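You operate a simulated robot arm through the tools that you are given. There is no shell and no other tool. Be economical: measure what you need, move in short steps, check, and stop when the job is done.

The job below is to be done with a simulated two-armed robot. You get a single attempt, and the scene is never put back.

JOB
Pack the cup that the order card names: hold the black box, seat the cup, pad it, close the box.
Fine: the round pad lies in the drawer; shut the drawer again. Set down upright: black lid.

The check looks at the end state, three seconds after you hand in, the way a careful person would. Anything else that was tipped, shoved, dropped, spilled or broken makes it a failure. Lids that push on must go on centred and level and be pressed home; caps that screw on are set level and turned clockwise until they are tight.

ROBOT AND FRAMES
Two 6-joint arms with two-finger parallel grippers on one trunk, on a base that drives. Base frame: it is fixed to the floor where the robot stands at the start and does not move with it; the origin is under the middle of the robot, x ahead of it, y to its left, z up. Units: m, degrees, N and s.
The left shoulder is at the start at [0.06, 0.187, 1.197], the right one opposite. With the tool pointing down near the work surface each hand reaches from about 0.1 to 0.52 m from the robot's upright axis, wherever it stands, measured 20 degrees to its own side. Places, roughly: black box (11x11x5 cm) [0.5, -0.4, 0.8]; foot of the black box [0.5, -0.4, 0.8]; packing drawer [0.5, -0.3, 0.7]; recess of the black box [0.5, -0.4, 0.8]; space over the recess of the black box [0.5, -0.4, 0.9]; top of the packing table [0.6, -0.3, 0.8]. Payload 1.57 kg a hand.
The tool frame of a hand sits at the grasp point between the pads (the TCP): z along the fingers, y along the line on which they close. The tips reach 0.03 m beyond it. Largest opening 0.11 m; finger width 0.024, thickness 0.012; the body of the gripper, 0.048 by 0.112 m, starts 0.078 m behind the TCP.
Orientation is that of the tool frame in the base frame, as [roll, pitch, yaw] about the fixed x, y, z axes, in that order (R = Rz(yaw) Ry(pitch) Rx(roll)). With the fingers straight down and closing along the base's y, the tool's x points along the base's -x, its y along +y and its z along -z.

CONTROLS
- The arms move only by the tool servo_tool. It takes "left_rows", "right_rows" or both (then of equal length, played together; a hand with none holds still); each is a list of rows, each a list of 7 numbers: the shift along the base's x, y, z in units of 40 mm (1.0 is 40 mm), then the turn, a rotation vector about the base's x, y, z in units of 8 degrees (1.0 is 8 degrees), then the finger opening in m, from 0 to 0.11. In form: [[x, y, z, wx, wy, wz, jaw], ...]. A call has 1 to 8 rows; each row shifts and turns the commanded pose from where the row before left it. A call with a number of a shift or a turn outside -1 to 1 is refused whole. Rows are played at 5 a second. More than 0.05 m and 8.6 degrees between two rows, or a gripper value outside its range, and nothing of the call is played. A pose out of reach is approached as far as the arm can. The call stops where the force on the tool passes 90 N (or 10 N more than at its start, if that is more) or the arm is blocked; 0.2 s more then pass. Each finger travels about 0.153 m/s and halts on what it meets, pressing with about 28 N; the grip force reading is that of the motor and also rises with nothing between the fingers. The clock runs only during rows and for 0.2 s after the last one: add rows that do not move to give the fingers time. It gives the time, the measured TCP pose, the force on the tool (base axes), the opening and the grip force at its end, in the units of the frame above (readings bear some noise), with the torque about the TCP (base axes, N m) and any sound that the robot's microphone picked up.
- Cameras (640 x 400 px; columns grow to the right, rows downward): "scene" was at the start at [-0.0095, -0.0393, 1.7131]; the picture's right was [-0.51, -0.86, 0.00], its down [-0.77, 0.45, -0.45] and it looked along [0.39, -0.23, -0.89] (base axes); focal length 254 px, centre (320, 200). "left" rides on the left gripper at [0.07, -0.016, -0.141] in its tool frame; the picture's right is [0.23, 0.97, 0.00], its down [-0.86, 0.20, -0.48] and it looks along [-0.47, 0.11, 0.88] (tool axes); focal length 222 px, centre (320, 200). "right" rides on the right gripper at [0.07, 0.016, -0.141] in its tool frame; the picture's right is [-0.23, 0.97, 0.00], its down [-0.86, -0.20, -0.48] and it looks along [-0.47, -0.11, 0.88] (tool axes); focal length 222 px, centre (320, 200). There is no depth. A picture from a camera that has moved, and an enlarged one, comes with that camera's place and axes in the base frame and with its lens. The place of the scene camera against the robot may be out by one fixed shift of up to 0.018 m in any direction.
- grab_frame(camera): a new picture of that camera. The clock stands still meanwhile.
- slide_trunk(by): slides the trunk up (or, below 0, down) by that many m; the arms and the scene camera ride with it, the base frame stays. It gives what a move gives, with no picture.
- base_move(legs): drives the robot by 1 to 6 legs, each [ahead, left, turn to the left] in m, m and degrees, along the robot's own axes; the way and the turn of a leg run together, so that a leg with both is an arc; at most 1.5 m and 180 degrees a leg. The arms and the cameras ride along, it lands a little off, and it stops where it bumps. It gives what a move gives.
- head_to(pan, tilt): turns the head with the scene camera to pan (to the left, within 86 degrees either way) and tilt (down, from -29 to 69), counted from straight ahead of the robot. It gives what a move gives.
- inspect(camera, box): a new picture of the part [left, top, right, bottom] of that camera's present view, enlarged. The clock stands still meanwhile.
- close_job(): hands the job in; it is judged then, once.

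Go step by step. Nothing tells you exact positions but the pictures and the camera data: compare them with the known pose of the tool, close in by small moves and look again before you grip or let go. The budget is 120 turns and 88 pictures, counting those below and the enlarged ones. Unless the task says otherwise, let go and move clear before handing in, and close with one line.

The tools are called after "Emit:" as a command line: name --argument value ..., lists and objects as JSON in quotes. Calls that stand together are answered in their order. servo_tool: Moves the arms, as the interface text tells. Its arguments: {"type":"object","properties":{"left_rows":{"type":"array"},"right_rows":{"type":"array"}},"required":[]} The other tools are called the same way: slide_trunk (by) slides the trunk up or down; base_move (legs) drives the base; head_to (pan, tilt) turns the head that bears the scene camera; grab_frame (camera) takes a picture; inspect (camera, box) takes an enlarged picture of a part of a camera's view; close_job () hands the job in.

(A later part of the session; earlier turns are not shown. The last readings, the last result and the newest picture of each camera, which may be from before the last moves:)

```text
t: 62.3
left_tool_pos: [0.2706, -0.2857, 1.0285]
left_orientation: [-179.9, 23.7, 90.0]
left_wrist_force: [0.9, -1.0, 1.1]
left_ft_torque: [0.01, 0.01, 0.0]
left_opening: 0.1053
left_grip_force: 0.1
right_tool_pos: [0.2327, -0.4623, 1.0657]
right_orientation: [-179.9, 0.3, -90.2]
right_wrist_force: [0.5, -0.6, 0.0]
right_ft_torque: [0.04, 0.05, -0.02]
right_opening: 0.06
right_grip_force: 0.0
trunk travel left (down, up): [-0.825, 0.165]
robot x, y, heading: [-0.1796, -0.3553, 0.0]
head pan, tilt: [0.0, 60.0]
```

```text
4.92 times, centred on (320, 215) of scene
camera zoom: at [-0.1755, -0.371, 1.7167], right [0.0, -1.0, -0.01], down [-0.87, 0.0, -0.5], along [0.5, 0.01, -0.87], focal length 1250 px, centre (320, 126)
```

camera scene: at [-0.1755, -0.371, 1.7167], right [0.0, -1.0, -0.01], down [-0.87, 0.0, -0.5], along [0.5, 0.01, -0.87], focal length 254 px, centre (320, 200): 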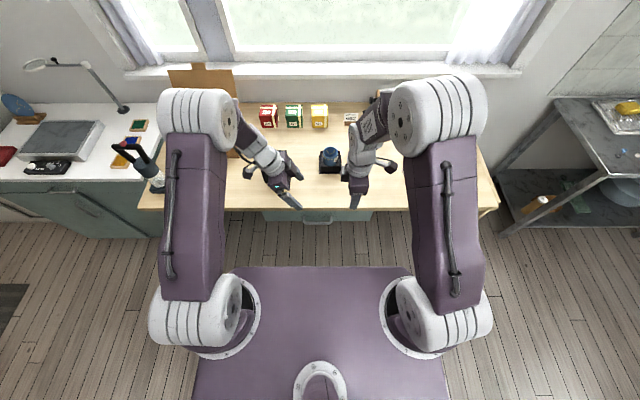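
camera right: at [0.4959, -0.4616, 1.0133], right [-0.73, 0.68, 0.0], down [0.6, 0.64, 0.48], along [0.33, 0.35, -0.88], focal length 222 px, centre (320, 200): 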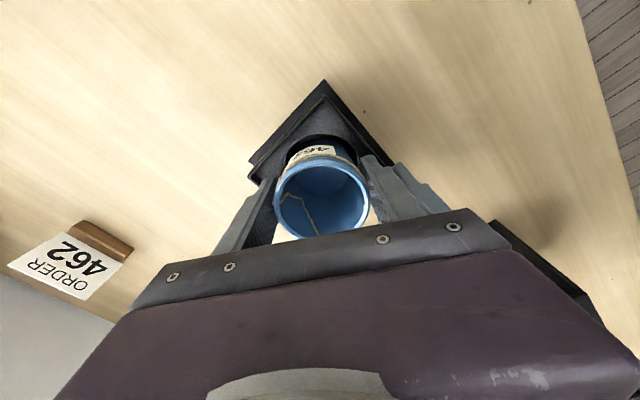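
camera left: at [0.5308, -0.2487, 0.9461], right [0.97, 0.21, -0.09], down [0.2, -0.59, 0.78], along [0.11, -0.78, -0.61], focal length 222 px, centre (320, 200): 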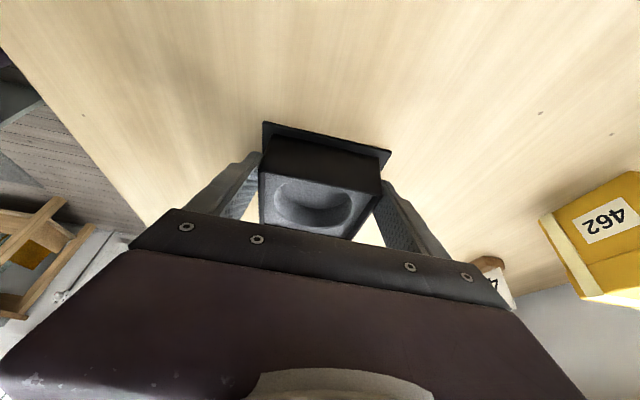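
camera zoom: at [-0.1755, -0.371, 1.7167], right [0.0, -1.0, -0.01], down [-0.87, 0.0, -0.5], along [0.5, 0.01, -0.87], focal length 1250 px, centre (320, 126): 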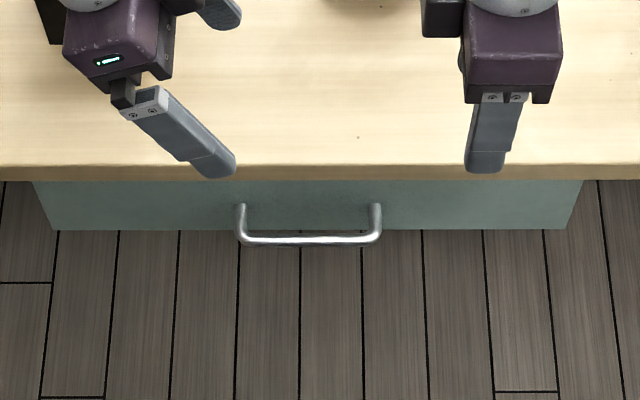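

The drawer's bow handle bar is at about x 0.294, y −0.29…−0.41, z 0.702. I tilt the right hand forward, lower it in front of the handle, and move the left hand aside.

Emit:
servo_tool --left_rows '[[0, 0.95, 0, 0, 0, 0, 0.105], [0, 0.95, 0, 0, 0, 0, 0.105], [0, 0.95, 0, 0, 0, 0, 0.105], [0, 0.95, 0, 0, 0, 0, 0.105], [0, 0, 0, 1, 0, 0, 0.105], [0, 0, 0, 1, 0, 0, 0.105], [0, 0, 0, 1, 0, 0, 0.105], [0, 0, 0, 0, 0, 0, 0.105]]' --right_rows '[[-0.3, 0, 0, 0, -1, 0, 0.06], [-0.3, 0, 0, 0, -1, 0, 0.05], [0, 0, 0, 0, -1, 0, 0.04], [0, 0, 0, 0, -1, 0, 0.035], [0, 0, 0, 0, -1, 0, 0.035], [0, 0, 0, 0, -1, 0, 0.035], [0, 0, 0, 0, -1, 0, 0.035], [0, 0, 0, 0, -1, 0, 0.035]]'

Emit:
servo_tool --right_rows '[[0, 0.5, -1, 0, 0, 0, 0.035], [0, 0.5, -1, 0, 0, 0, 0.035], [0, 0.5, -1, 0, 0, 0, 0.035], [0, 0.44, -1, 0, 0, 0, 0.035], [0, 0, -1, 0, 0, 0, 0.035], [0, 0, -1, 0, 0, 0, 0.035], [0, 0, -1, 0, 0, 0, 0.035], [0, 0, -1, 0, 0, 0, 0.035]]'

Emit:
inspect --camera "scene" --box '[255, 180, 415, 280]'

```text
t: 64.1
left_tool_pos: [0.2709, -0.1267, 1.0278]
left_orientation: [-179.8, 0.0, 90.1]
left_wrist_force: [-0.2, 0.6, -0.3]
left_ft_torque: [-0.03, 0.02, 0.02]
left_opening: 0.1049
left_grip_force: 0.2
right_tool_pos: [0.2387, -0.4322, 1.0568]
right_orientation: [-134.4, 1.0, -88.8]
right_wrist_force: [-0.2, 0.3, 0.6]
right_ft_torque: [0.0, 0.04, 0.01]
right_opening: 0.0348
right_grip_force: 0.0
right hand out of reach, approached as far as the arm can: row 2, 3, 4, 5, 7, 8
trunk travel left (down, up): [-0.825, 0.165]
robot x, y, heading: [-0.1776, -0.3544, 0.3]
head pan, tilt: [0.0, 60.0]
```

```text
t: 65.9
left_tool_pos: [0.2699, -0.1278, 1.0288]
left_orientation: [-179.9, 0.0, 90.0]
left_wrist_force: [0.9, 0.8, 0.0]
left_ft_torque: [0.04, 0.0, 0.0]
left_opening: 0.1052
left_grip_force: 0.0
right_tool_pos: [0.2488, -0.3427, 0.746]
right_orientation: [-134.0, 1.2, -88.8]
right_wrist_force: [0.0, -0.1, 1.3]
right_ft_torque: [0.03, 0.01, -0.01]
right_opening: 0.0351
right_grip_force: 0.0
right hand out of reach, approached as far as the arm can: row 1, 2
trunk travel left (down, up): [-0.825, 0.165]
robot x, y, heading: [-0.1818, -0.3545, 0.0]
head pan, tilt: [0.0, 60.0]
```

```text
4.00 times, centred on (335, 230) of scene
camera zoom: at [-0.1767, -0.362, 1.7168], right [0.0, -1.0, 0.0], down [-0.87, 0.0, -0.5], along [0.5, 0.0, -0.87], focal length 1016 px, centre (260, 80)
```

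zoom: 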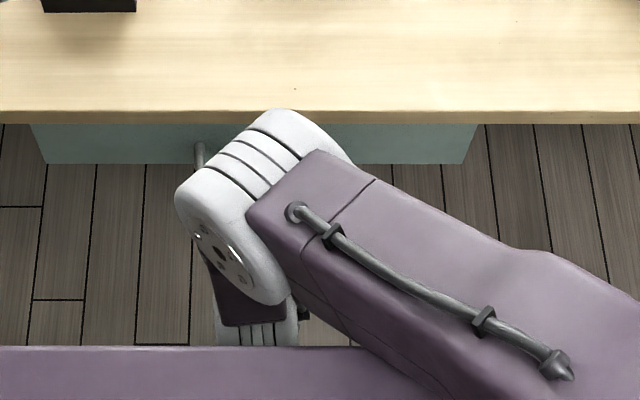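

The right hand is tilted 46° and in line with the handle. I check with its camera before advancing.

Emit:
grab_frame --camera "right"

```text
24 pictures are left
camera right: at [0.1364, -0.4189, 0.8292], right [-0.68, 0.23, -0.69], down [-0.22, 0.84, 0.5], along [0.7, 0.49, -0.52], focal length 222 px, centre (320, 200)
```

right: 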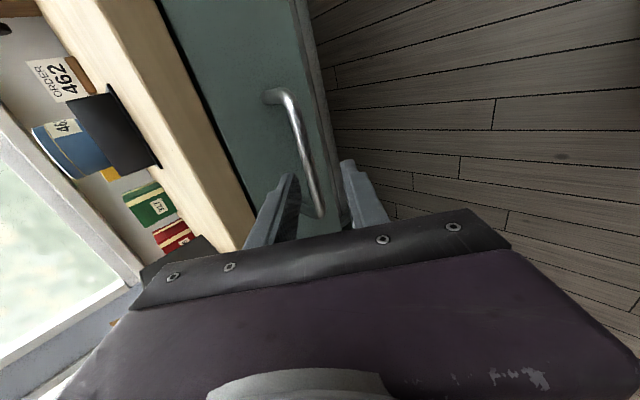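

The bar lies between the fingertips' lines, ≈[0.296, ·, 0.711]. I advance along the fingers with a small centring shift and close.

Emit:
servo_tool --right_rows '[[0.13, 0, 0.14, 0, 0, 0, 0.03], [0.3, 0, -0.29, 0, 0, 0, 0.03], [0.3, 0, -0.29, 0, 0, 0, 0.03], [0.1, 0, -0.1, 0, 0, 0, 0.03], [0, 0, 0, 0, 0, 0, 0.03]]'

Emit:
grab_frame --camera "right"

```text
t: 67.1
left_tool_pos: [0.2694, -0.1269, 1.0297]
left_orientation: [-179.9, 0.0, 90.0]
left_wrist_force: [0.1, -0.9, 0.0]
left_ft_torque: [0.01, 0.0, 0.02]
left_opening: 0.1052
left_grip_force: 0.2
right_tool_pos: [0.2812, -0.3428, 0.7258]
right_orientation: [-134.2, 1.3, -88.8]
right_wrist_force: [0.1, 0.3, 0.1]
right_ft_torque: [-0.01, 0.0, -0.04]
right_opening: 0.0301
right_grip_force: 0.1
trunk travel left (down, up): [-0.825, 0.165]
robot x, y, heading: [-0.1822, -0.3579, -0.0]
head pan, tilt: [0.0, 60.0]
```

```text
23 pictures are left
camera right: at [0.17, -0.4193, 0.809], right [-0.68, 0.23, -0.69], down [-0.22, 0.84, 0.49], along [0.7, 0.49, -0.52], focal length 222 px, centre (320, 200)
```

right: 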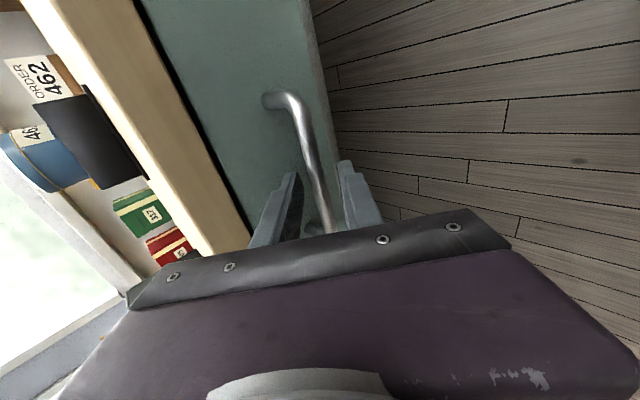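

The bar is between the fingers. I close and pull the drawer open gently.

Emit:
servo_tool --right_rows '[[0.05, 0, -0.05, 0, 0, 0, 0.02], [0, 0, 0, 0, 0, 0, 0], [0, 0, 0, 0, 0, 0, 0], [0, 0, 0, 0, 0, 0, 0]]'

Emit:
servo_tool --right_rows '[[-0.4, 0, 0, 0, 0, 0, 0], [-0.5, 0, 0, 0, 0, 0, 0], [-0.5, 0, 0, 0, 0, 0, 0], [0, 0, 0, 0, 0, 0, 0]]'

```text
t: 68.1
left_tool_pos: [0.2698, -0.1271, 1.0279]
left_orientation: [-179.9, 0.0, 90.0]
left_wrist_force: [-0.7, -0.2, 0.3]
left_ft_torque: [-0.01, 0.02, -0.04]
left_opening: 0.1054
left_grip_force: 0.0
right_tool_pos: [0.2838, -0.3433, 0.7237]
right_orientation: [-134.0, 1.4, -88.8]
right_wrist_force: [0.2, -0.7, 4.4]
right_ft_torque: [-0.15, -0.08, -0.12]
right_opening: 0.0117
right_grip_force: 29.4
trunk travel left (down, up): [-0.825, 0.165]
robot x, y, heading: [-0.1815, -0.3557, -0.3]
head pan, tilt: [0.0, 60.0]
```

```text
t: 69.1
left_tool_pos: [0.2694, -0.1272, 1.0291]
left_orientation: [-179.9, -0.2, 90.0]
left_wrist_force: [-0.7, -0.4, -0.3]
left_ft_torque: [-0.04, 0.03, 0.0]
left_opening: 0.1052
left_grip_force: 0.1
right_tool_pos: [0.2258, -0.3436, 0.7238]
right_orientation: [-134.1, 1.4, -88.9]
right_wrist_force: [-0.2, -6.8, 7.0]
right_ft_torque: [-0.31, -0.05, 0.02]
right_opening: 0.0117
right_grip_force: 29.3
trunk travel left (down, up): [-0.825, 0.165]
robot x, y, heading: [-0.1767, -0.3574, -0.1]
head pan, tilt: [0.0, 60.0]
```

The drawer slides freely. I pull it further out.

Emit:
servo_tool --right_rows '[[-0.5, 0, 0, 0, 0, 0, 0], [-0.5, 0, 0, 0, 0, 0, 0], [-0.5, 0, 0, 0, 0, 0, 0], [-0.5, 0, 0, 0, 0, 0, 0], [-0.5, 0, 0, 0, 0, 0, 0], [0, 0, 0, 0, 0, 0, 0]]'

Emit:
grab_frame --camera "scene"

```text
t: 70.0
left_tool_pos: [0.2703, -0.1249, 1.0277]
left_orientation: [-179.9, 0.0, 90.1]
left_wrist_force: [0.3, 0.1, -0.4]
left_ft_torque: [0.01, 0.04, 0.0]
left_opening: 0.1048
left_grip_force: 0.1
right_tool_pos: [0.196, -0.3842, 0.7278]
right_orientation: [-133.6, 2.3, -98.1]
right_wrist_force: [-0.2, 20.5, -7.1]
right_ft_torque: [-0.78, 0.04, 0.33]
right_opening: 0.0151
right_grip_force: 31.0
trunk travel left (down, up): [-0.825, 0.165]
robot x, y, heading: [-0.1799, -0.3524, 0.1]
head pan, tilt: [0.0, 60.0]
stopped in row 4 (right hand): the arm was blocked; the commanded pose is now the measured one
```

```text
22 pictures are left
camera scene: at [-0.1762, -0.3607, 1.7165], right [0.0, -1.0, 0.0], down [-0.87, 0.0, -0.5], along [0.5, 0.0, -0.87], focal length 254 px, centre (320, 200)
```

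scene: 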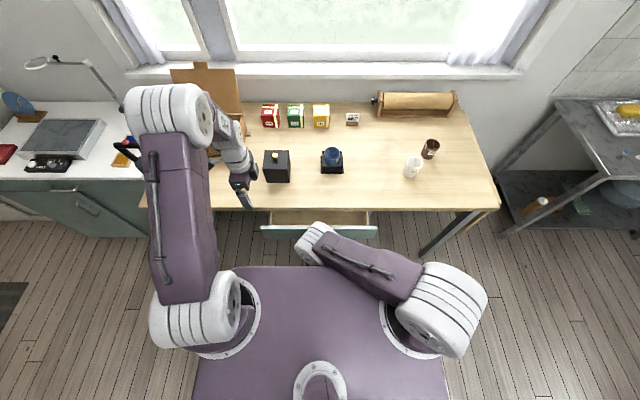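

The arm folded to its limit, so I pull the rest by driving the base back while holding the handle.

Emit:
base_move --legs '[[-0.1, 0, 0]]'

Emit:
grab_frame --camera "scene"

```text
t: 71.2
left_tool_pos: [0.1734, -0.1232, 1.0278]
left_orientation: [-179.7, 0.2, 90.0]
left_wrist_force: [-0.1, 0.1, -0.3]
left_ft_torque: [-0.03, -0.02, 0.01]
left_opening: 0.1048
left_grip_force: 0.1
right_tool_pos: [0.0978, -0.3843, 0.7254]
right_orientation: [-133.8, 2.2, -98.5]
right_wrist_force: [0.2, 18.2, -14.7]
right_ft_torque: [-0.4, 0.14, 0.63]
right_opening: 0.0143
right_grip_force: 30.4
trunk travel left (down, up): [-0.825, 0.165]
robot x, y, heading: [-0.2791, -0.3571, 0.2]
head pan, tilt: [0.0, 60.0]
```

```text
21 pictures are left
camera scene: at [-0.2731, -0.3569, 1.7168], right [0.0, -1.0, 0.0], down [-0.87, 0.0, -0.5], along [0.5, 0.0, -0.87], focal length 254 px, centre (320, 200)
```

scene: 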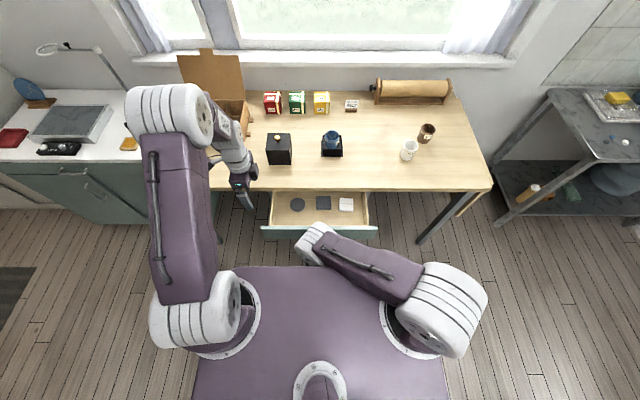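

The drawer is open: a round dark pad, a square dark one and a light square one. I enlarge it.

Emit:
inspect --camera "scene" --box '[250, 175, 390, 250]'

```text
4.57 times, centred on (320, 212) of scene
camera zoom: at [-0.2731, -0.3569, 1.7168], right [0.0, -1.0, 0.0], down [-0.87, 0.0, -0.5], along [0.5, 0.0, -0.87], focal length 1161 px, centre (320, 143)
```

zoom: 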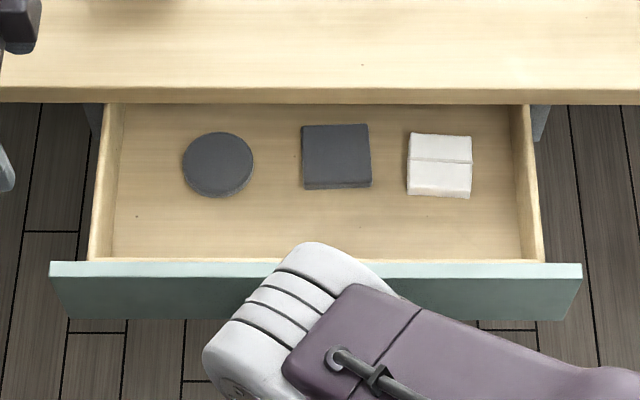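

The round pad (≈7 cm wide) is still partly under the table edge, so I pull the drawer out further.

Emit:
base_move --legs '[[-0.07, 0, 0]]'

Emit:
inspect --camera "scene" --box '[250, 160, 390, 250]'

```text
t: 72.2
left_tool_pos: [0.1041, -0.1249, 1.0284]
left_orientation: [-179.8, 0.1, 90.0]
left_wrist_force: [-0.2, -0.7, -0.3]
left_ft_torque: [-0.01, -0.02, 0.0]
left_opening: 0.1048
left_grip_force: 0.2
right_tool_pos: [0.0298, -0.3856, 0.7269]
right_orientation: [-133.5, 2.1, -98.5]
right_wrist_force: [0.6, 10.0, -11.0]
right_ft_torque: [-0.42, -0.04, 0.61]
right_opening: 0.015
right_grip_force: 31.0
trunk travel left (down, up): [-0.825, 0.165]
robot x, y, heading: [-0.3461, -0.3535, 0.0]
head pan, tilt: [0.0, 60.0]
```

```text
4.44 times, centred on (320, 205) of scene
camera zoom: at [-0.3426, -0.3589, 1.717], right [0.0, -1.0, 0.0], down [-0.87, 0.0, -0.5], along [0.5, 0.0, -0.87], focal length 1128 px, centre (320, 178)
```

zoom: 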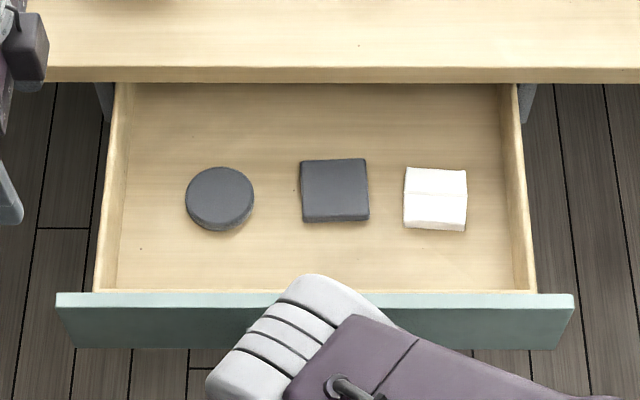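

The round pad is now clear of the table edge at ≈[0.232, -0.254]. I release the handle, backing out along the fingers.

Emit:
servo_tool --right_rows '[[0, 0, 0, 0, 0, 0, 0.05], [0, 0, 0, 0, 0, 0, 0.05], [-0.18, 0, 0.18, 0, 0, 0, 0.05], [-0.18, 0, 0.18, 0, 0, 0, 0.05], [-0.18, 0, 0.18, 0, 0, 0, 0.05], [-0.18, 0, 0.18, 0, 0, 0, 0.05]]'

```text
t: 73.8
left_tool_pos: [0.1028, -0.1256, 1.0287]
left_orientation: [-180.0, 0.0, 90.1]
left_wrist_force: [-0.1, 0.2, -0.3]
left_ft_torque: [0.0, 0.03, 0.0]
left_opening: 0.1051
left_grip_force: 0.1
right_tool_pos: [0.0144, -0.4041, 0.7511]
right_orientation: [-133.9, 2.0, -103.8]
right_wrist_force: [-0.6, -0.4, -0.4]
right_ft_torque: [0.02, -0.01, -0.01]
right_opening: 0.0501
right_grip_force: 0.0
right hand out of reach, approached as far as the arm can: row 5, 6
trunk travel left (down, up): [-0.825, 0.165]
robot x, y, heading: [-0.3469, -0.3521, 0.2]
head pan, tilt: [0.0, 60.0]
stopped in row 6 (right hand): the arm was blocked; the commanded pose is now the measured one
```

The hand is free of the bar. I raise the right hand and straighten it.

Emit:
servo_tool --right_rows '[[0, -0.3, 0.5, 0, 0, 0, 0.05], [0, -0.4, 0.8, 0, 0, 0, 0.05], [0, -0.4, 0.9, 0, 0, 0, 0.05], [0, -0.4, 0.9, 0, 0, 0, 0.05], [0, -0.3, 0.9, 0, 0.5, 0, 0.05], [0, 0, 0.9, 0, 1, 0, 0.05], [0, 0, 0.9, 0, 1, 0, 0.05], [0, 0, 0.5, 0, 1, 0, 0.05]]'

Emit:
inspect --camera "scene" --box '[220, 160, 460, 310]'

```text
t: 75.6
left_tool_pos: [0.1039, -0.1266, 1.0284]
left_orientation: [-179.9, 0.0, 90.0]
left_wrist_force: [-0.4, -0.8, -0.4]
left_ft_torque: [0.02, 0.02, -0.02]
left_opening: 0.1053
left_grip_force: 0.0
right_tool_pos: [0.03, -0.399, 0.9876]
right_orientation: [-161.3, -4.4, -103.0]
right_wrist_force: [0.0, 0.1, -0.8]
right_ft_torque: [0.02, 0.03, 0.01]
right_opening: 0.05
right_grip_force: 0.0
right hand out of reach, approached as far as the arm can: row 1, 2, 3, 4
trunk travel left (down, up): [-0.825, 0.165]
robot x, y, heading: [-0.3462, -0.3515, 0.2]
head pan, tilt: [0.0, 60.0]
```

```text
2.67 times, centred on (340, 235) of scene
camera zoom: at [-0.3432, -0.3618, 1.7166], right [0.0, -1.0, 0.0], down [-0.87, 0.0, -0.5], along [0.5, 0.0, -0.87], focal length 677 px, centre (267, 107)
```

zoom: 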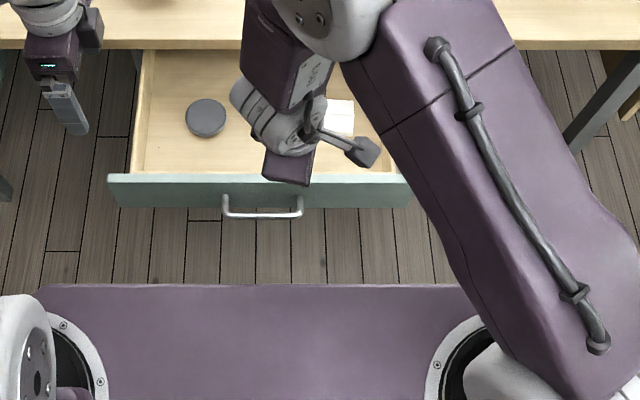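

Emit:
servo_tool --right_rows '[[0.3, -0.7, 0.5, 0, 0, 0, 0.05], [0.3, -0.8, 0.5, 0, 0, 0, 0.05], [0.3, -0.8, 0.5, 0, 0.5, 0.6, 0.05], [0.3, -0.8, 0.5, 0, 0.5, 0.6, 0.05]]'

Emit:
base_move --legs '[[0.12, 0, 0]]'

Emit:
slide_trunk --by -0.08

Emit:
servo_tool --left_rows '[[0.1, -0.8, 0, 0, 0, 0, 0.1], [0.1, -0.8, 0, 0, 0, 0, 0.1], [0, -0.8, 0, 0, 0, 0, 0.1], [0, -0.8, 0, 0, 0, 0, 0.1], [0, 0, -0.8, 0, 0, 0, 0.1], [0, 0, -0.8, 0, 0, 0, 0.1], [0, 0, 0, 0, 0, 0, 0.1]]'

Emit:
grab_frame --camera "left"

```text
t: 76.6
left_tool_pos: [0.1031, -0.1264, 1.0288]
left_orientation: [-179.9, -0.1, 90.0]
left_wrist_force: [0.5, 0.4, -0.3]
left_ft_torque: [0.01, 0.02, -0.02]
left_opening: 0.1052
left_grip_force: 0.1
right_tool_pos: [0.0593, -0.5093, 1.0331]
right_orientation: [-165.2, -2.5, -93.2]
right_wrist_force: [-0.1, 0.1, -1.1]
right_ft_torque: [0.0, -0.02, -0.03]
right_opening: 0.0502
right_grip_force: 0.1
right hand out of reach, approached as far as the arm can: row 3, 4
trunk travel left (down, up): [-0.825, 0.165]
robot x, y, heading: [-0.3432, -0.3541, -0.0]
head pan, tilt: [0.0, 60.0]
```

```text
t: 77.8
left_tool_pos: [0.2219, -0.1255, 1.0277]
left_orientation: [180.0, 0.0, 90.1]
left_wrist_force: [0.1, 0.8, 0.3]
left_ft_torque: [0.02, -0.03, -0.03]
left_opening: 0.105
left_grip_force: 0.1
right_tool_pos: [0.1773, -0.5068, 1.0329]
right_orientation: [-165.3, -2.3, -93.1]
right_wrist_force: [0.0, -0.4, -0.1]
right_ft_torque: [0.04, -0.01, -0.02]
right_opening: 0.05
right_grip_force: 0.1
trunk travel left (down, up): [-0.825, 0.165]
robot x, y, heading: [-0.2265, -0.3524, 0.0]
head pan, tilt: [0.0, 60.0]
```

```text
t: 79.0
left_tool_pos: [0.2229, -0.126, 0.9485]
left_orientation: [179.9, 0.0, 90.1]
left_wrist_force: [-0.3, 0.4, -0.2]
left_ft_torque: [0.0, -0.04, 0.03]
left_opening: 0.1049
left_grip_force: 0.2
right_tool_pos: [0.1788, -0.506, 0.9531]
right_orientation: [-165.2, -2.5, -93.2]
right_wrist_force: [-0.4, -0.1, -0.7]
right_ft_torque: [0.02, 0.01, -0.03]
right_opening: 0.05
right_grip_force: 0.1
trunk travel left (down, up): [-0.745, 0.245]
robot x, y, heading: [-0.2266, -0.3512, 0.1]
head pan, tilt: [0.0, 60.0]
```

```text
t: 80.6
left_tool_pos: [0.2317, -0.2536, 0.8854]
left_orientation: [-179.9, 0.0, 89.9]
left_wrist_force: [0.3, 0.4, 0.5]
left_ft_torque: [0.0, 0.01, 0.03]
left_opening: 0.1001
left_grip_force: 0.2
right_tool_pos: [0.1792, -0.5068, 0.9529]
right_orientation: [-165.2, -2.4, -93.1]
right_wrist_force: [-0.6, 0.1, 0.4]
right_ft_torque: [0.02, -0.04, 0.01]
right_opening: 0.05
right_grip_force: 0.0
trunk travel left (down, up): [-0.745, 0.245]
robot x, y, heading: [-0.2228, -0.3549, -0.1]
head pan, tilt: [0.0, 60.0]
```

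```text
17 pictures are left
camera left: at [0.2143, -0.1846, 1.0268], right [0.97, 0.23, 0.0], down [0.2, -0.86, 0.48], along [0.11, -0.47, -0.88], focal length 222 px, centre (320, 200)
```

left: 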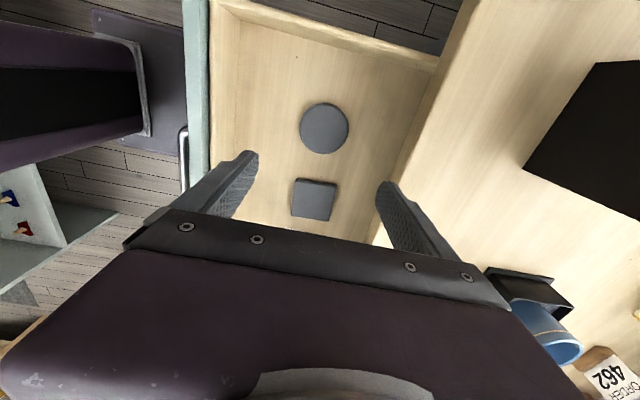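

The pad is at ≈[0.235, -0.2475]. I centre on it and lower into the drawer.

Emit:
servo_tool --left_rows '[[0.08, 0.15, -0.8, 0, 0, 0, 0.1], [0, 0, -0.9, 0, 0, 0, 0.1], [0, 0, -0.9, 0, 0, 0, 0.1], [0, 0, -0.9, 0, 0, 0, 0.1], [0, 0, -0.4, 0, 0, 0, 0.1], [0, 0, 0, 0, 0, 0, 0.1]]'

Emit:
grab_frame --camera "left"

```text
t: 82.0
left_tool_pos: [0.2349, -0.2505, 0.7278]
left_orientation: [-179.9, 0.0, 90.1]
left_wrist_force: [-0.4, 0.5, -0.2]
left_ft_torque: [0.0, 0.0, 0.03]
left_opening: 0.1001
left_grip_force: 0.0
right_tool_pos: [0.1788, -0.5081, 0.9518]
right_orientation: [-165.3, -2.6, -93.2]
right_wrist_force: [-0.1, 0.6, -0.7]
right_ft_torque: [0.02, -0.04, -0.02]
right_opening: 0.0502
right_grip_force: 0.0
trunk travel left (down, up): [-0.745, 0.245]
robot x, y, heading: [-0.2279, -0.3527, 0.0]
head pan, tilt: [0.0, 60.0]
```

```text
16 pictures are left
camera left: at [0.217, -0.1792, 0.8679], right [0.97, 0.23, 0.0], down [0.2, -0.85, 0.48], along [0.11, -0.47, -0.88], focal length 222 px, centre (320, 200)
```

left: 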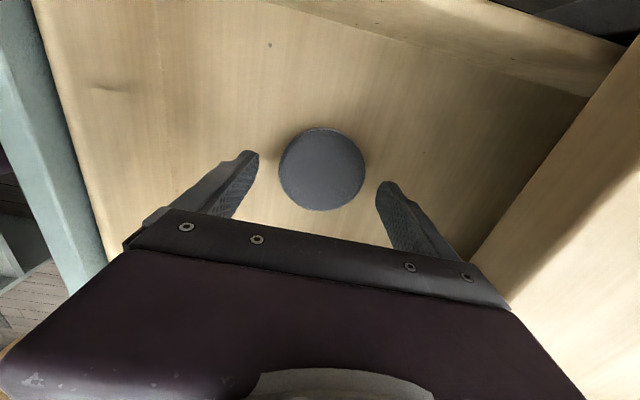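

The pad centre is ≈[0.234, -0.244], top ≈0.69. I shift 7 mm and go down in small steps until the tips meet the floor.

Emit:
servo_tool --left_rows '[[-0.02, 0.17, 0, 0, 0, 0, 0.1], [0, 0, -0.12, 0, 0, 0, 0.1], [0, 0, -0.12, 0, 0, 0, 0.1], [0, 0, -0.1, 0, 0, 0, 0.1], [0, 0, 0, 0, 0, 0, 0.1]]'

Emit:
servo_tool --left_rows '[[0, 0, -0.08, 0, 0, 0, 0.1], [0, 0, -0.08, 0, 0, 0, 0.1], [0, 0, 0, 0, 0, 0, 0.1]]'

```text
t: 83.2
left_tool_pos: [0.2333, -0.2422, 0.7158]
left_orientation: [-179.8, 0.0, 90.1]
left_wrist_force: [0.2, 0.0, 0.7]
left_ft_torque: [0.03, 0.03, -0.01]
left_opening: 0.1001
left_grip_force: 0.1
right_tool_pos: [0.1792, -0.5077, 0.9525]
right_orientation: [-165.3, -2.6, -93.1]
right_wrist_force: [0.0, 0.0, -0.9]
right_ft_torque: [0.02, 0.01, 0.02]
right_opening: 0.0502
right_grip_force: 0.1
trunk travel left (down, up): [-0.745, 0.245]
robot x, y, heading: [-0.2264, -0.3551, 0.1]
head pan, tilt: [0.0, 60.0]
```

```text
t: 84.0
left_tool_pos: [0.232, -0.2415, 0.7156]
left_orientation: [179.6, 0.0, 90.2]
left_wrist_force: [0.4, 8.5, 74.2]
left_ft_torque: [0.2, 4.02, -0.3]
left_opening: 0.0993
left_grip_force: 0.2
right_tool_pos: [0.1739, -0.5066, 0.9554]
right_orientation: [-164.9, -2.5, -93.3]
right_wrist_force: [0.5, 0.4, -0.3]
right_ft_torque: [-0.02, 0.02, 0.03]
right_opening: 0.0501
right_grip_force: 0.0
trunk travel left (down, up): [-0.745, 0.245]
robot x, y, heading: [-0.2265, -0.3559, 0.3]
head pan, tilt: [0.0, 60.0]
```

Floor found at TCP ≈0.7155. I rise 2 mm off it and close on the pad.

Emit:
servo_tool --left_rows '[[0, 0, 0.21, 0, 0, 0, 0.1], [0, 0, 0, 0, 0, 0, 0.08], [0, 0, 0, 0, 0, 0, 0.065], [0, 0, 0, 0, 0, 0, 0.06], [0, 0, 0, 0, 0, 0, 0.06]]'

Emit:
servo_tool --left_rows '[[0, 0, 0.5, 0, 0, 0, 0.06], [0, 0, 1, 0, 0, 0, 0.06], [0, 0, 1, 0, 0, 0, 0.06], [0, 0, 1, 0, 0, 0, 0.06], [0, 0, 1, 0, 0, 0, 0.06], [0, 0, 1, 0, 0, 0, 0.06], [0, 0, 0.5, 0, 0, 0, 0.06]]'

Emit:
grab_frame --camera "left"

```text
t: 85.2
left_tool_pos: [0.2335, -0.2398, 0.7166]
left_orientation: [-179.8, 0.0, 90.1]
left_wrist_force: [0.7, -1.1, -0.6]
left_ft_torque: [0.06, -0.02, 0.0]
left_opening: 0.0691
left_grip_force: 28.1
right_tool_pos: [0.1791, -0.5065, 0.9526]
right_orientation: [-165.2, -2.5, -93.2]
right_wrist_force: [0.2, -1.0, 0.1]
right_ft_torque: [0.06, 0.03, 0.03]
right_opening: 0.0501
right_grip_force: 0.1
trunk travel left (down, up): [-0.745, 0.245]
robot x, y, heading: [-0.2279, -0.354, 0.2]
head pan, tilt: [0.0, 60.0]
```

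```text
t: 86.8
left_tool_pos: [0.2338, -0.2404, 0.9569]
left_orientation: [-179.8, -0.1, 90.0]
left_wrist_force: [-0.5, 0.8, 0.2]
left_ft_torque: [0.04, 0.02, -0.04]
left_opening: 0.0693
left_grip_force: 28.2
right_tool_pos: [0.18, -0.5066, 0.9522]
right_orientation: [-165.2, -2.4, -93.2]
right_wrist_force: [0.5, 0.1, 0.3]
right_ft_torque: [0.01, -0.01, -0.01]
right_opening: 0.0501
right_grip_force: 0.0
trunk travel left (down, up): [-0.745, 0.245]
robot x, y, heading: [-0.2269, -0.3553, 0.3]
head pan, tilt: [0.0, 60.0]
```

```text
15 pictures are left
camera left: at [0.217, -0.1694, 1.0977], right [0.97, 0.23, 0.0], down [0.2, -0.85, 0.48], along [0.11, -0.47, -0.88], focal length 222 px, centre (320, 200)
```

left: 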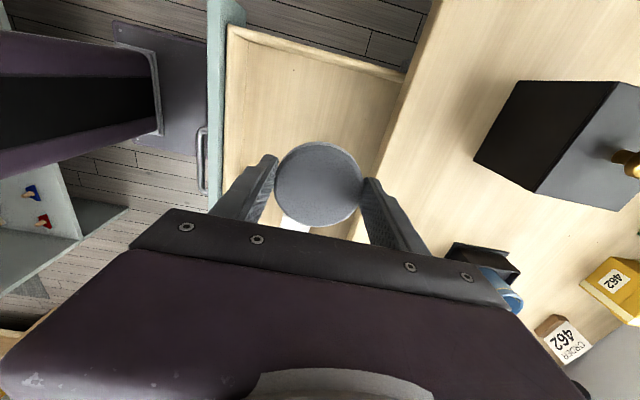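

The pad is held level. Now to shut the drawer: I raise the trunk, back up a little, and put the closed right hand in front of the drawer panel.

Emit:
slide_trunk --by 0.08

Emit:
base_move --legs '[[-0.13, 0, 0]]'

Emit:
servo_tool --right_rows '[[-0.4, 0.5, 0, 0, 0, 0, 0.02], [-0.3, 0.5, 0, 0, 0, 0, 0], [-0.2, 0.5, -0.6, 0, 0, 0, 0], [0, 0, -1, 0, 0, 0, 0], [0, 0, -1, 0, 0, 0, 0], [0, 0, -1, 0, 0, 0, 0], [0, 0, -1, 0, 0, 0, 0], [0, 0, 0, 0, 0, 0, 0]]'

Emit:
inspect --camera "scene" --box '[220, 160, 460, 310]'

```text
t: 88.0
left_tool_pos: [0.2345, -0.2396, 1.0367]
left_orientation: [-179.9, 0.0, 90.1]
left_wrist_force: [0.9, 0.8, 0.6]
left_ft_torque: [-0.02, -0.01, 0.03]
left_opening: 0.069
left_grip_force: 28.3
right_tool_pos: [0.1795, -0.5059, 1.0317]
right_orientation: [-165.3, -2.4, -93.1]
right_wrist_force: [1.1, -0.7, 0.2]
right_ft_torque: [-0.03, -0.04, -0.01]
right_opening: 0.05
right_grip_force: 0.0
trunk travel left (down, up): [-0.825, 0.165]
robot x, y, heading: [-0.2237, -0.3575, 0.1]
head pan, tilt: [0.0, 60.0]
```

```text
t: 89.2
left_tool_pos: [0.1051, -0.2406, 1.037]
left_orientation: [-179.8, 0.0, 90.1]
left_wrist_force: [0.5, -0.7, 0.2]
left_ft_torque: [0.0, 0.0, -0.01]
left_opening: 0.0692
left_grip_force: 28.6
right_tool_pos: [0.0485, -0.5073, 1.0314]
right_orientation: [-165.4, -2.5, -93.1]
right_wrist_force: [1.0, -0.5, 0.3]
right_ft_torque: [0.0, 0.0, 0.03]
right_opening: 0.0501
right_grip_force: 0.0
trunk travel left (down, up): [-0.825, 0.165]
robot x, y, heading: [-0.3567, -0.3551, 0.2]
head pan, tilt: [0.0, 60.0]
```

```text
t: 91.0
left_tool_pos: [0.1026, -0.2397, 1.0365]
left_orientation: [-179.8, -0.1, 90.1]
left_wrist_force: [-0.2, 0.3, 0.8]
left_ft_torque: [-0.01, 0.02, 0.05]
left_opening: 0.0694
left_grip_force: 28.7
right_tool_pos: [0.0106, -0.448, 0.8497]
right_orientation: [-165.2, -2.4, -93.2]
right_wrist_force: [-0.3, 0.7, -0.3]
right_ft_torque: [0.02, 0.03, 0.01]
right_opening: 0.0
right_grip_force: 21.4
trunk travel left (down, up): [-0.825, 0.165]
robot x, y, heading: [-0.3572, -0.3507, -0.0]
head pan, tilt: [0.0, 60.0]
```

```text
2.67 times, centred on (340, 235) of scene
camera zoom: at [-0.3554, -0.361, 1.7167], right [0.0, -1.0, 0.0], down [-0.87, 0.0, -0.5], along [0.5, 0.0, -0.87], focal length 677 px, centre (267, 107)
```

zoom: 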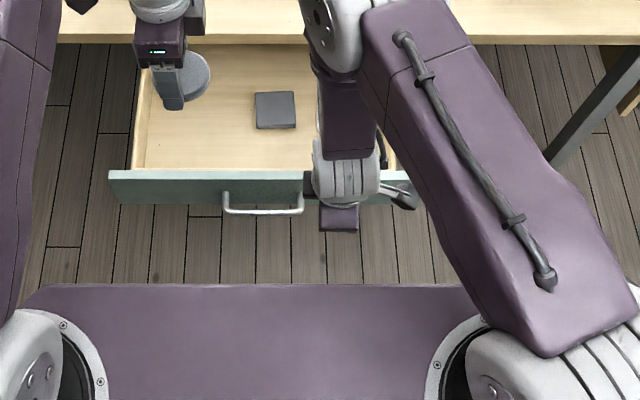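

The closed fingers are in front of the panel, right of the handle. I lower them and drive forward to push the drawer in.

Emit:
servo_tool --right_rows '[[0, 0, -0.9, 0, 0, 0, 0], [0, 0, -0.9, 0, 0, 0, 0], [0, 0, -0.8, 0, 0, 0, 0], [0, 0, 0, 0, 0, 0, 0]]'

Emit:
base_move --legs '[[0.24, 0, 0]]'

Emit:
inspect --camera "scene" --box '[220, 160, 460, 310]'

```text
t: 92.0
left_tool_pos: [0.1034, -0.2405, 1.0365]
left_orientation: [-179.8, 0.0, 90.0]
left_wrist_force: [-0.4, 1.1, 0.3]
left_ft_torque: [0.01, 0.02, 0.01]
left_opening: 0.0693
left_grip_force: 27.8
right_tool_pos: [0.0104, -0.4466, 0.7434]
right_orientation: [-165.3, -2.4, -93.2]
right_wrist_force: [-0.8, -0.1, 0.7]
right_ft_torque: [-0.04, -0.04, -0.01]
right_opening: 0.0
right_grip_force: 21.4
trunk travel left (down, up): [-0.825, 0.165]
robot x, y, heading: [-0.3583, -0.3533, -0.1]
head pan, tilt: [0.0, 60.0]
```

```text
t: 93.8
left_tool_pos: [0.3406, -0.2389, 1.0369]
left_orientation: [180.0, -0.1, 90.0]
left_wrist_force: [-0.5, -0.3, -0.7]
left_ft_torque: [0.01, 0.01, -0.02]
left_opening: 0.0691
left_grip_force: 28.0
right_tool_pos: [0.2472, -0.4463, 0.7445]
right_orientation: [-165.2, -2.5, -93.2]
right_wrist_force: [0.2, -0.6, -0.2]
right_ft_torque: [0.01, -0.01, 0.0]
right_opening: 0.0
right_grip_force: 21.2
trunk travel left (down, up): [-0.825, 0.165]
robot x, y, heading: [-0.121, -0.3531, 0.0]
head pan, tilt: [0.0, 60.0]
```

```text
2.67 times, centred on (340, 235) of scene
camera zoom: at [-0.1187, -0.3603, 1.7167], right [0.0, -1.0, 0.0], down [-0.87, 0.0, -0.5], along [0.5, 0.0, -0.87], focal length 677 px, centre (267, 107)
```

zoom: 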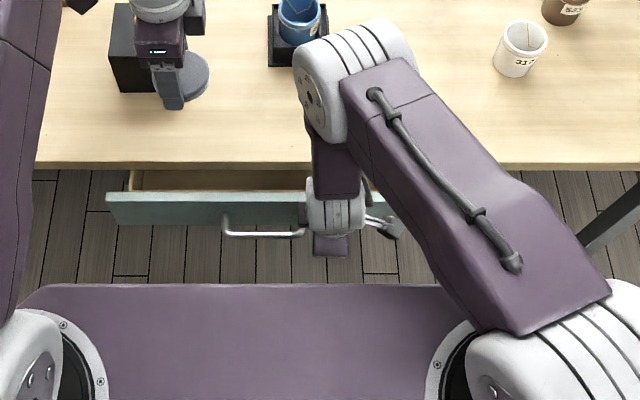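

The drawer is nearly in. I push the rest with the arm, watching force.

Emit:
servo_tool --right_rows '[[0.4, 0, 0, 0, 0, 0, 0], [0.4, 0, 0, 0, 0, 0, 0], [0.2, 0, 0, 0, 0, 0, 0], [0.15, 0, 0, 0, 0, 0, 0], [0.15, 0, 0, 0, 0, 0, 0], [0.15, 0, 0, 0, 0, 0, 0], [0, 0, 0, 0, 0, 0, 0]]'

Emit:
inspect --camera "scene" --box '[220, 160, 460, 310]'

```text
t: 95.4
left_tool_pos: [0.3416, -0.239, 1.0351]
left_orientation: [-180.0, 0.0, 89.9]
left_wrist_force: [-0.3, 0.0, 0.7]
left_ft_torque: [0.01, -0.03, 0.01]
left_opening: 0.0676
left_grip_force: 28.3
right_tool_pos: [0.3068, -0.4472, 0.7454]
right_orientation: [-165.3, -2.5, -93.1]
right_wrist_force: [-0.3, 0.5, 0.1]
right_ft_torque: [0.0, 0.0, -0.02]
right_opening: 0.0
right_grip_force: 20.8
trunk travel left (down, up): [-0.825, 0.165]
robot x, y, heading: [-0.1203, -0.3585, 0.2]
head pan, tilt: [0.0, 60.0]
```

```text
2.67 times, centred on (340, 235) of scene
camera zoom: at [-0.117, -0.3604, 1.7167], right [0.0, -1.0, 0.0], down [-0.87, 0.0, -0.5], along [0.5, 0.0, -0.87], focal length 677 px, centre (267, 107)
```

zoom: 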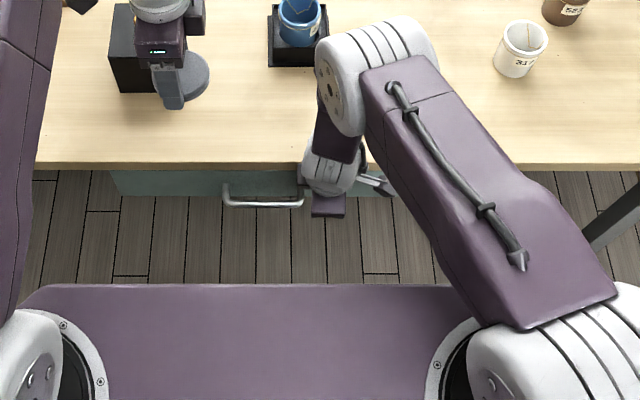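

Emit:
servo_tool --right_rows '[[0.1, 0, 0, 0, 0, 0, 0], [0.1, 0, 0, 0, 0, 0, 0], [0.1, 0, 0, 0, 0, 0, 0], [0, 0, 0, 0, 0, 0, 0]]'

```text
t: 96.4
left_tool_pos: [0.3361, -0.2388, 1.0382]
left_orientation: [179.8, 0.0, 90.1]
left_wrist_force: [-0.8, -1.0, 0.1]
left_ft_torque: [0.0, 0.01, 0.01]
left_opening: 0.0677
left_grip_force: 28.3
right_tool_pos: [0.3099, -0.4461, 0.7448]
right_orientation: [-165.7, -2.6, -93.2]
right_wrist_force: [-33.6, 2.1, 6.4]
right_ft_torque: [0.08, 0.82, 0.39]
right_opening: 0.0
right_grip_force: 21.3
trunk travel left (down, up): [-0.825, 0.165]
robot x, y, heading: [-0.1214, -0.3553, 0.3]
head pan, tilt: [0.0, 60.0]
```

The drawer is shut (firm stop). I back the right hand off and raise it, then drive to the box with the pad.

Emit:
servo_tool --right_rows '[[-0.8, 0, 0, 0, 0, 0, 0], [-0.8, 0, 0, 0, 0, 0, 0.02], [-0.4, -0.2, 0.8, 0, 0, 0, 0.05], [0, -0.4, 0.9, 0, 0, 0, 0.05], [0, -0.4, 0.9, 0, 0, 0, 0.05], [0, -0.4, 0.9, 0, 0, 0, 0.05], [0, -0.4, 0.9, 0, 0, 0, 0.05], [0, -0.4, 0.9, 0, 0, 0, 0.05]]'

Emit:
servo_tool --right_rows '[[0, -0.5, 0.9, 0, 0, 0, 0.05], [0, -0.5, 0.9, 0, 0, 0, 0.05], [0, -0.5, 0, 0, 0, 0, 0.05]]'

Emit:
base_move --legs '[[0.2, 0, 0]]'

Emit:
grab_frame --camera "scene"

```text
t: 98.2
left_tool_pos: [0.3406, -0.2405, 1.0381]
left_orientation: [180.0, 0.0, 90.0]
left_wrist_force: [-0.7, 0.6, 0.0]
left_ft_torque: [-0.01, -0.01, -0.01]
left_opening: 0.0675
left_grip_force: 28.1
right_tool_pos: [0.2379, -0.5353, 0.9585]
right_orientation: [-165.2, -2.4, -93.3]
right_wrist_force: [-0.1, 0.7, 0.5]
right_ft_torque: [-0.01, -0.03, -0.01]
right_opening: 0.0503
right_grip_force: 0.0
trunk travel left (down, up): [-0.825, 0.165]
robot x, y, heading: [-0.1228, -0.3551, 0.2]
head pan, tilt: [0.0, 60.0]
```

```text
t: 99.0
left_tool_pos: [0.3412, -0.2397, 1.0366]
left_orientation: [-179.8, 0.0, 90.0]
left_wrist_force: [-0.2, -0.4, -0.2]
left_ft_torque: [0.0, -0.02, 0.0]
left_opening: 0.0674
left_grip_force: 27.8
right_tool_pos: [0.2386, -0.5945, 1.0305]
right_orientation: [-165.3, -2.5, -93.2]
right_wrist_force: [-0.3, -0.9, -0.2]
right_ft_torque: [0.02, 0.02, 0.03]
right_opening: 0.0503
right_grip_force: 0.0
trunk travel left (down, up): [-0.825, 0.165]
robot x, y, heading: [-0.1206, -0.3527, 0.3]
head pan, tilt: [0.0, 60.0]
```

```text
t: 100.6
left_tool_pos: [0.538, -0.2391, 1.0372]
left_orientation: [180.0, 0.0, 90.2]
left_wrist_force: [-0.2, -0.4, 0.1]
left_ft_torque: [0.02, -0.03, -0.01]
left_opening: 0.0677
left_grip_force: 27.8
right_tool_pos: [0.4341, -0.5943, 1.0315]
right_orientation: [-165.2, -2.4, -93.2]
right_wrist_force: [-0.5, 0.2, -0.2]
right_ft_torque: [-0.01, -0.07, -0.01]
right_opening: 0.0502
right_grip_force: 0.0
trunk travel left (down, up): [-0.825, 0.165]
robot x, y, heading: [0.0815, -0.3516, 0.7]
head pan, tilt: [0.0, 60.0]
```

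```text
11 pictures are left
camera scene: at [0.0777, -0.3599, 1.7167], right [0.0, -1.0, 0.0], down [-0.86, 0.0, -0.5], along [0.5, 0.0, -0.86], focal length 254 px, centre (320, 200)
```

scene: 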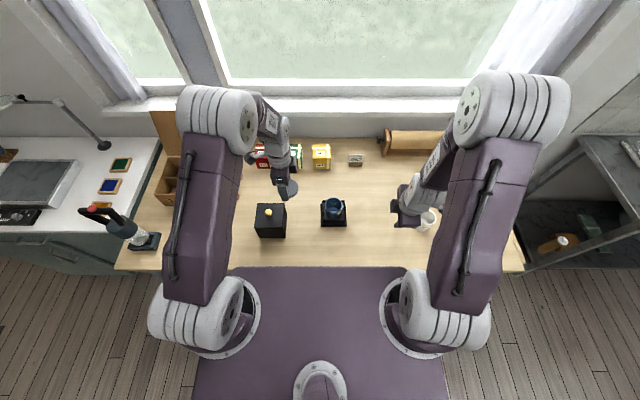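

I bring the pad over the cup and look with the left camera.

Emit:
servo_tool --left_rows '[[0.11, -0.95, 0, 0, 0, 0, 0.06], [0.11, -0.95, 0, 0, 0, 0, 0.06], [0, -0.95, 0, 0, 0, 0, 0.06], [0, -0.95, 0, 0, 0, 0, 0.06], [0, -0.42, -0.5, 0, 0, 0, 0.06], [0, 0, -0.9, 0, 0, 0, 0.06], [0, 0, 0, 0, 0, 0, 0.06]]'

Emit:
inspect --camera "left" --box '[220, 60, 420, 225]'

Emit:
inspect --camera "scene" --box '[295, 170, 375, 240]'

```text
t: 102.2
left_tool_pos: [0.5472, -0.4081, 0.9819]
left_orientation: [-179.9, 0.0, 90.2]
left_wrist_force: [-0.4, 0.8, -0.2]
left_ft_torque: [0.0, -0.03, -0.01]
left_opening: 0.0677
left_grip_force: 28.2
right_tool_pos: [0.4373, -0.5933, 1.0308]
right_orientation: [-165.4, -2.3, -93.2]
right_wrist_force: [0.0, -0.3, -1.3]
right_ft_torque: [0.04, -0.01, 0.01]
right_opening: 0.0499
right_grip_force: 0.0
trunk travel left (down, up): [-0.825, 0.165]
robot x, y, heading: [0.077, -0.3516, 0.0]
head pan, tilt: [0.0, 60.0]
```

```text
2.42 times, centred on (320, 142) of left
camera zoom: at [0.5306, -0.3382, 1.1224], right [0.97, 0.23, 0.0], down [0.2, -0.85, 0.48], along [0.11, -0.47, -0.88], focal length 538 px, centre (320, 339)
```

zoom: 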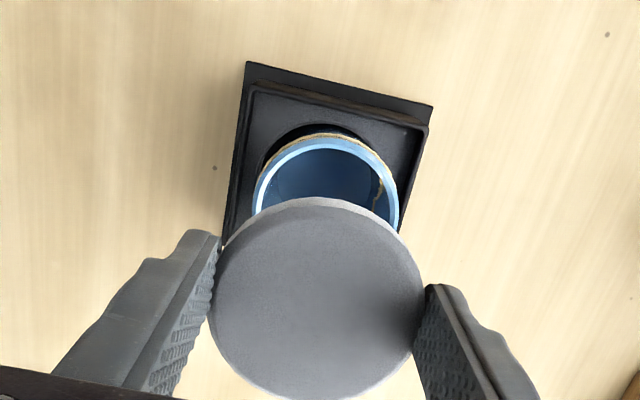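

```text
5.71 times, centred on (335, 205) of scene
camera zoom: at [0.081, -0.3602, 1.7167], right [0.0, -1.0, 0.0], down [-0.87, 0.0, -0.5], along [0.5, 0.0, -0.87], focal length 1451 px, centre (234, 171)
```

zoom: 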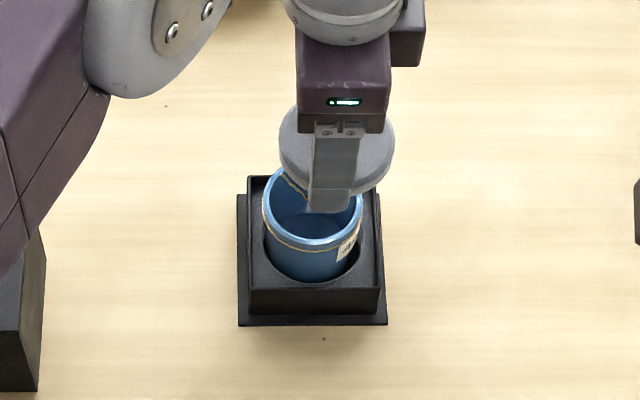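

The cup centre seems ≈[0.549, -0.403], so I shift the pad slightly and lower to just above the rim.

Emit:
servo_tool --left_rows '[[0.08, 0.14, -0.4, 0, 0, 0, 0.06], [0, 0, -0.6, 0, 0, 0, 0.06], [0, 0, -0.25, 0, 0, 0, 0.06], [0, 0, 0, 0, 0, 0, 0.06]]'

Emit:
inspect --camera "scene" --box '[295, 170, 375, 240]'

Emit:
inspect --camera "left" --box '[220, 60, 420, 225]'

```text
t: 103.2
left_tool_pos: [0.5523, -0.402, 0.9315]
left_orientation: [-179.9, 0.0, 90.2]
left_wrist_force: [-0.6, 0.2, 0.0]
left_ft_torque: [0.0, -0.04, -0.03]
left_opening: 0.0677
left_grip_force: 27.9
right_tool_pos: [0.437, -0.5936, 1.0295]
right_orientation: [-165.2, -2.5, -93.3]
right_wrist_force: [0.2, -0.2, 0.2]
right_ft_torque: [0.01, 0.0, 0.0]
right_opening: 0.0499
right_grip_force: 0.1
trunk travel left (down, up): [-0.825, 0.165]
robot x, y, heading: [0.0786, -0.3528, 0.2]
head pan, tilt: [0.0, 60.0]
```

```text
5.71 times, centred on (335, 205) of scene
camera zoom: at [0.0819, -0.3597, 1.7167], right [0.0, -1.0, 0.0], down [-0.87, 0.0, -0.5], along [0.5, 0.0, -0.87], focal length 1451 px, centre (234, 171)
```

zoom: 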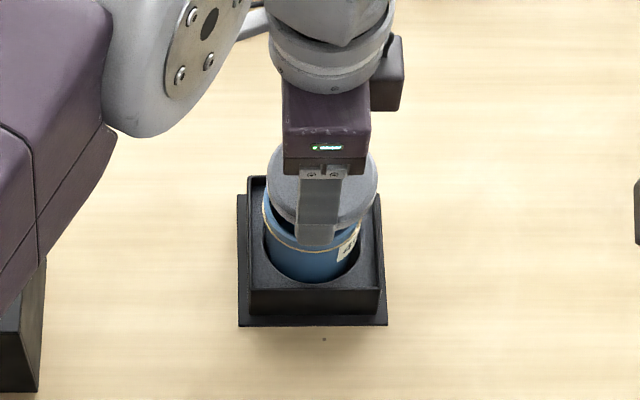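

```text
2.42 times, centred on (320, 142) of left
camera zoom: at [0.5344, -0.3317, 1.0715], right [0.97, 0.23, 0.0], down [0.2, -0.85, 0.48], along [0.11, -0.47, -0.88], focal length 538 px, centre (320, 339)
```

zoom: 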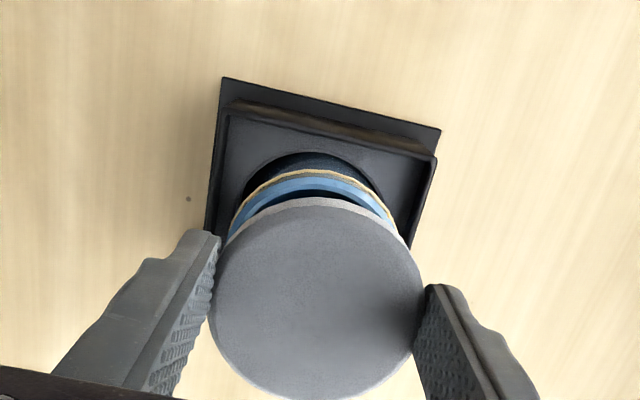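

The pad is centred within about 2 mm. I nudge it and lower onto the rim in small steps.

Emit:
servo_tool --left_rows '[[-0.02, 0.04, -0.2, 0, 0, 0, 0.06], [0, 0, -0.12, 0, 0, 0, 0.06], [0, 0, -0.08, 0, 0, 0, 0.06], [0, 0, 0, 0, 0, 0, 0.06]]'

Emit:
servo_tool --left_rows '[[0, 0, -0.08, 0, 0, 0, 0.06], [0, 0, 0, 0, 0, 0, 0.06]]'

```text
t: 104.2
left_tool_pos: [0.5502, -0.4009, 0.9143]
left_orientation: [-179.9, 0.0, 90.1]
left_wrist_force: [-2.1, 0.2, 2.4]
left_ft_torque: [-0.01, 0.04, -0.01]
left_opening: 0.0677
left_grip_force: 27.9
right_tool_pos: [0.4365, -0.5933, 1.0284]
right_orientation: [-165.4, -2.4, -93.2]
right_wrist_force: [0.0, -0.1, -0.2]
right_ft_torque: [-0.02, 0.02, 0.02]
right_opening: 0.05
right_grip_force: 0.1
trunk travel left (down, up): [-0.825, 0.165]
robot x, y, heading: [0.0764, -0.3519, 0.5]
head pan, tilt: [0.0, 60.0]
```

```text
t: 104.8
left_tool_pos: [0.5505, -0.3991, 0.9142]
left_orientation: [179.7, 0.1, 90.0]
left_wrist_force: [3.2, 3.3, 28.7]
left_ft_torque: [0.09, -0.04, 0.01]
left_opening: 0.0677
left_grip_force: 28.1
right_tool_pos: [0.4341, -0.5918, 1.0318]
right_orientation: [-165.2, -2.5, -93.2]
right_wrist_force: [-1.8, 0.9, -0.3]
right_ft_torque: [-0.02, 0.0, 0.01]
right_opening: 0.0503
right_grip_force: 0.1
trunk travel left (down, up): [-0.825, 0.165]
robot x, y, heading: [0.0788, -0.3541, 0.1]
head pan, tilt: [0.0, 60.0]
```

The pad rests on the rim. I ease off, let go, rise and check.

Emit:
servo_tool --left_rows '[[0, 0, 0.07, 0, 0, 0, 0.06], [0, 0, 0, 0, 0, 0, 0.075], [0, 0, 0, 0, 0, 0, 0.085], [0, 0, 0.4, 0, 0, 0, 0.085], [0, 0, 0.8, 0, 0, 0, 0.085], [0, 0, 1, 0, 0, 0, 0.085], [0, 0, 1, 0, 0, 0, 0.085], [0, 0.5, 0.5, 0, 0, 0, 0.085]]'

Emit:
inspect --camera "left" --box '[220, 60, 420, 225]'

```text
t: 106.6
left_tool_pos: [0.5492, -0.3802, 1.0616]
left_orientation: [-179.8, 0.0, 90.2]
left_wrist_force: [-0.3, 0.2, -0.3]
left_ft_torque: [-0.02, -0.01, 0.0]
left_opening: 0.0851
left_grip_force: 0.1
right_tool_pos: [0.4366, -0.5933, 1.0303]
right_orientation: [-165.4, -2.5, -93.2]
right_wrist_force: [0.7, 0.1, 0.2]
right_ft_torque: [0.0, 0.01, -0.01]
right_opening: 0.0501
right_grip_force: 0.2
trunk travel left (down, up): [-0.825, 0.165]
robot x, y, heading: [0.0754, -0.3538, 0.3]
head pan, tilt: [0.0, 60.0]
```

```text
2.42 times, centred on (320, 142) of left
camera zoom: at [0.5318, -0.3094, 1.2029], right [0.97, 0.23, 0.0], down [0.2, -0.85, 0.48], along [0.11, -0.47, -0.88], focal length 538 px, centre (320, 339)
```

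zoom: 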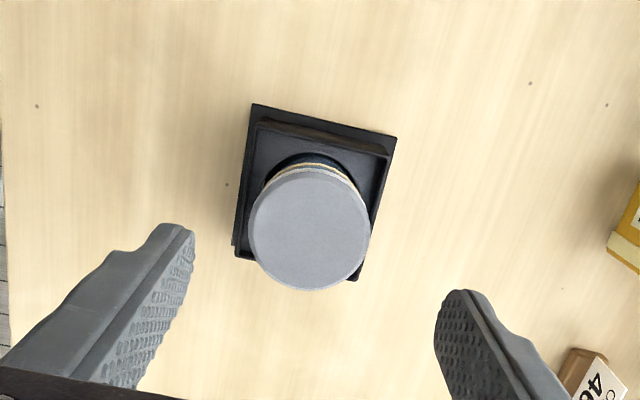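

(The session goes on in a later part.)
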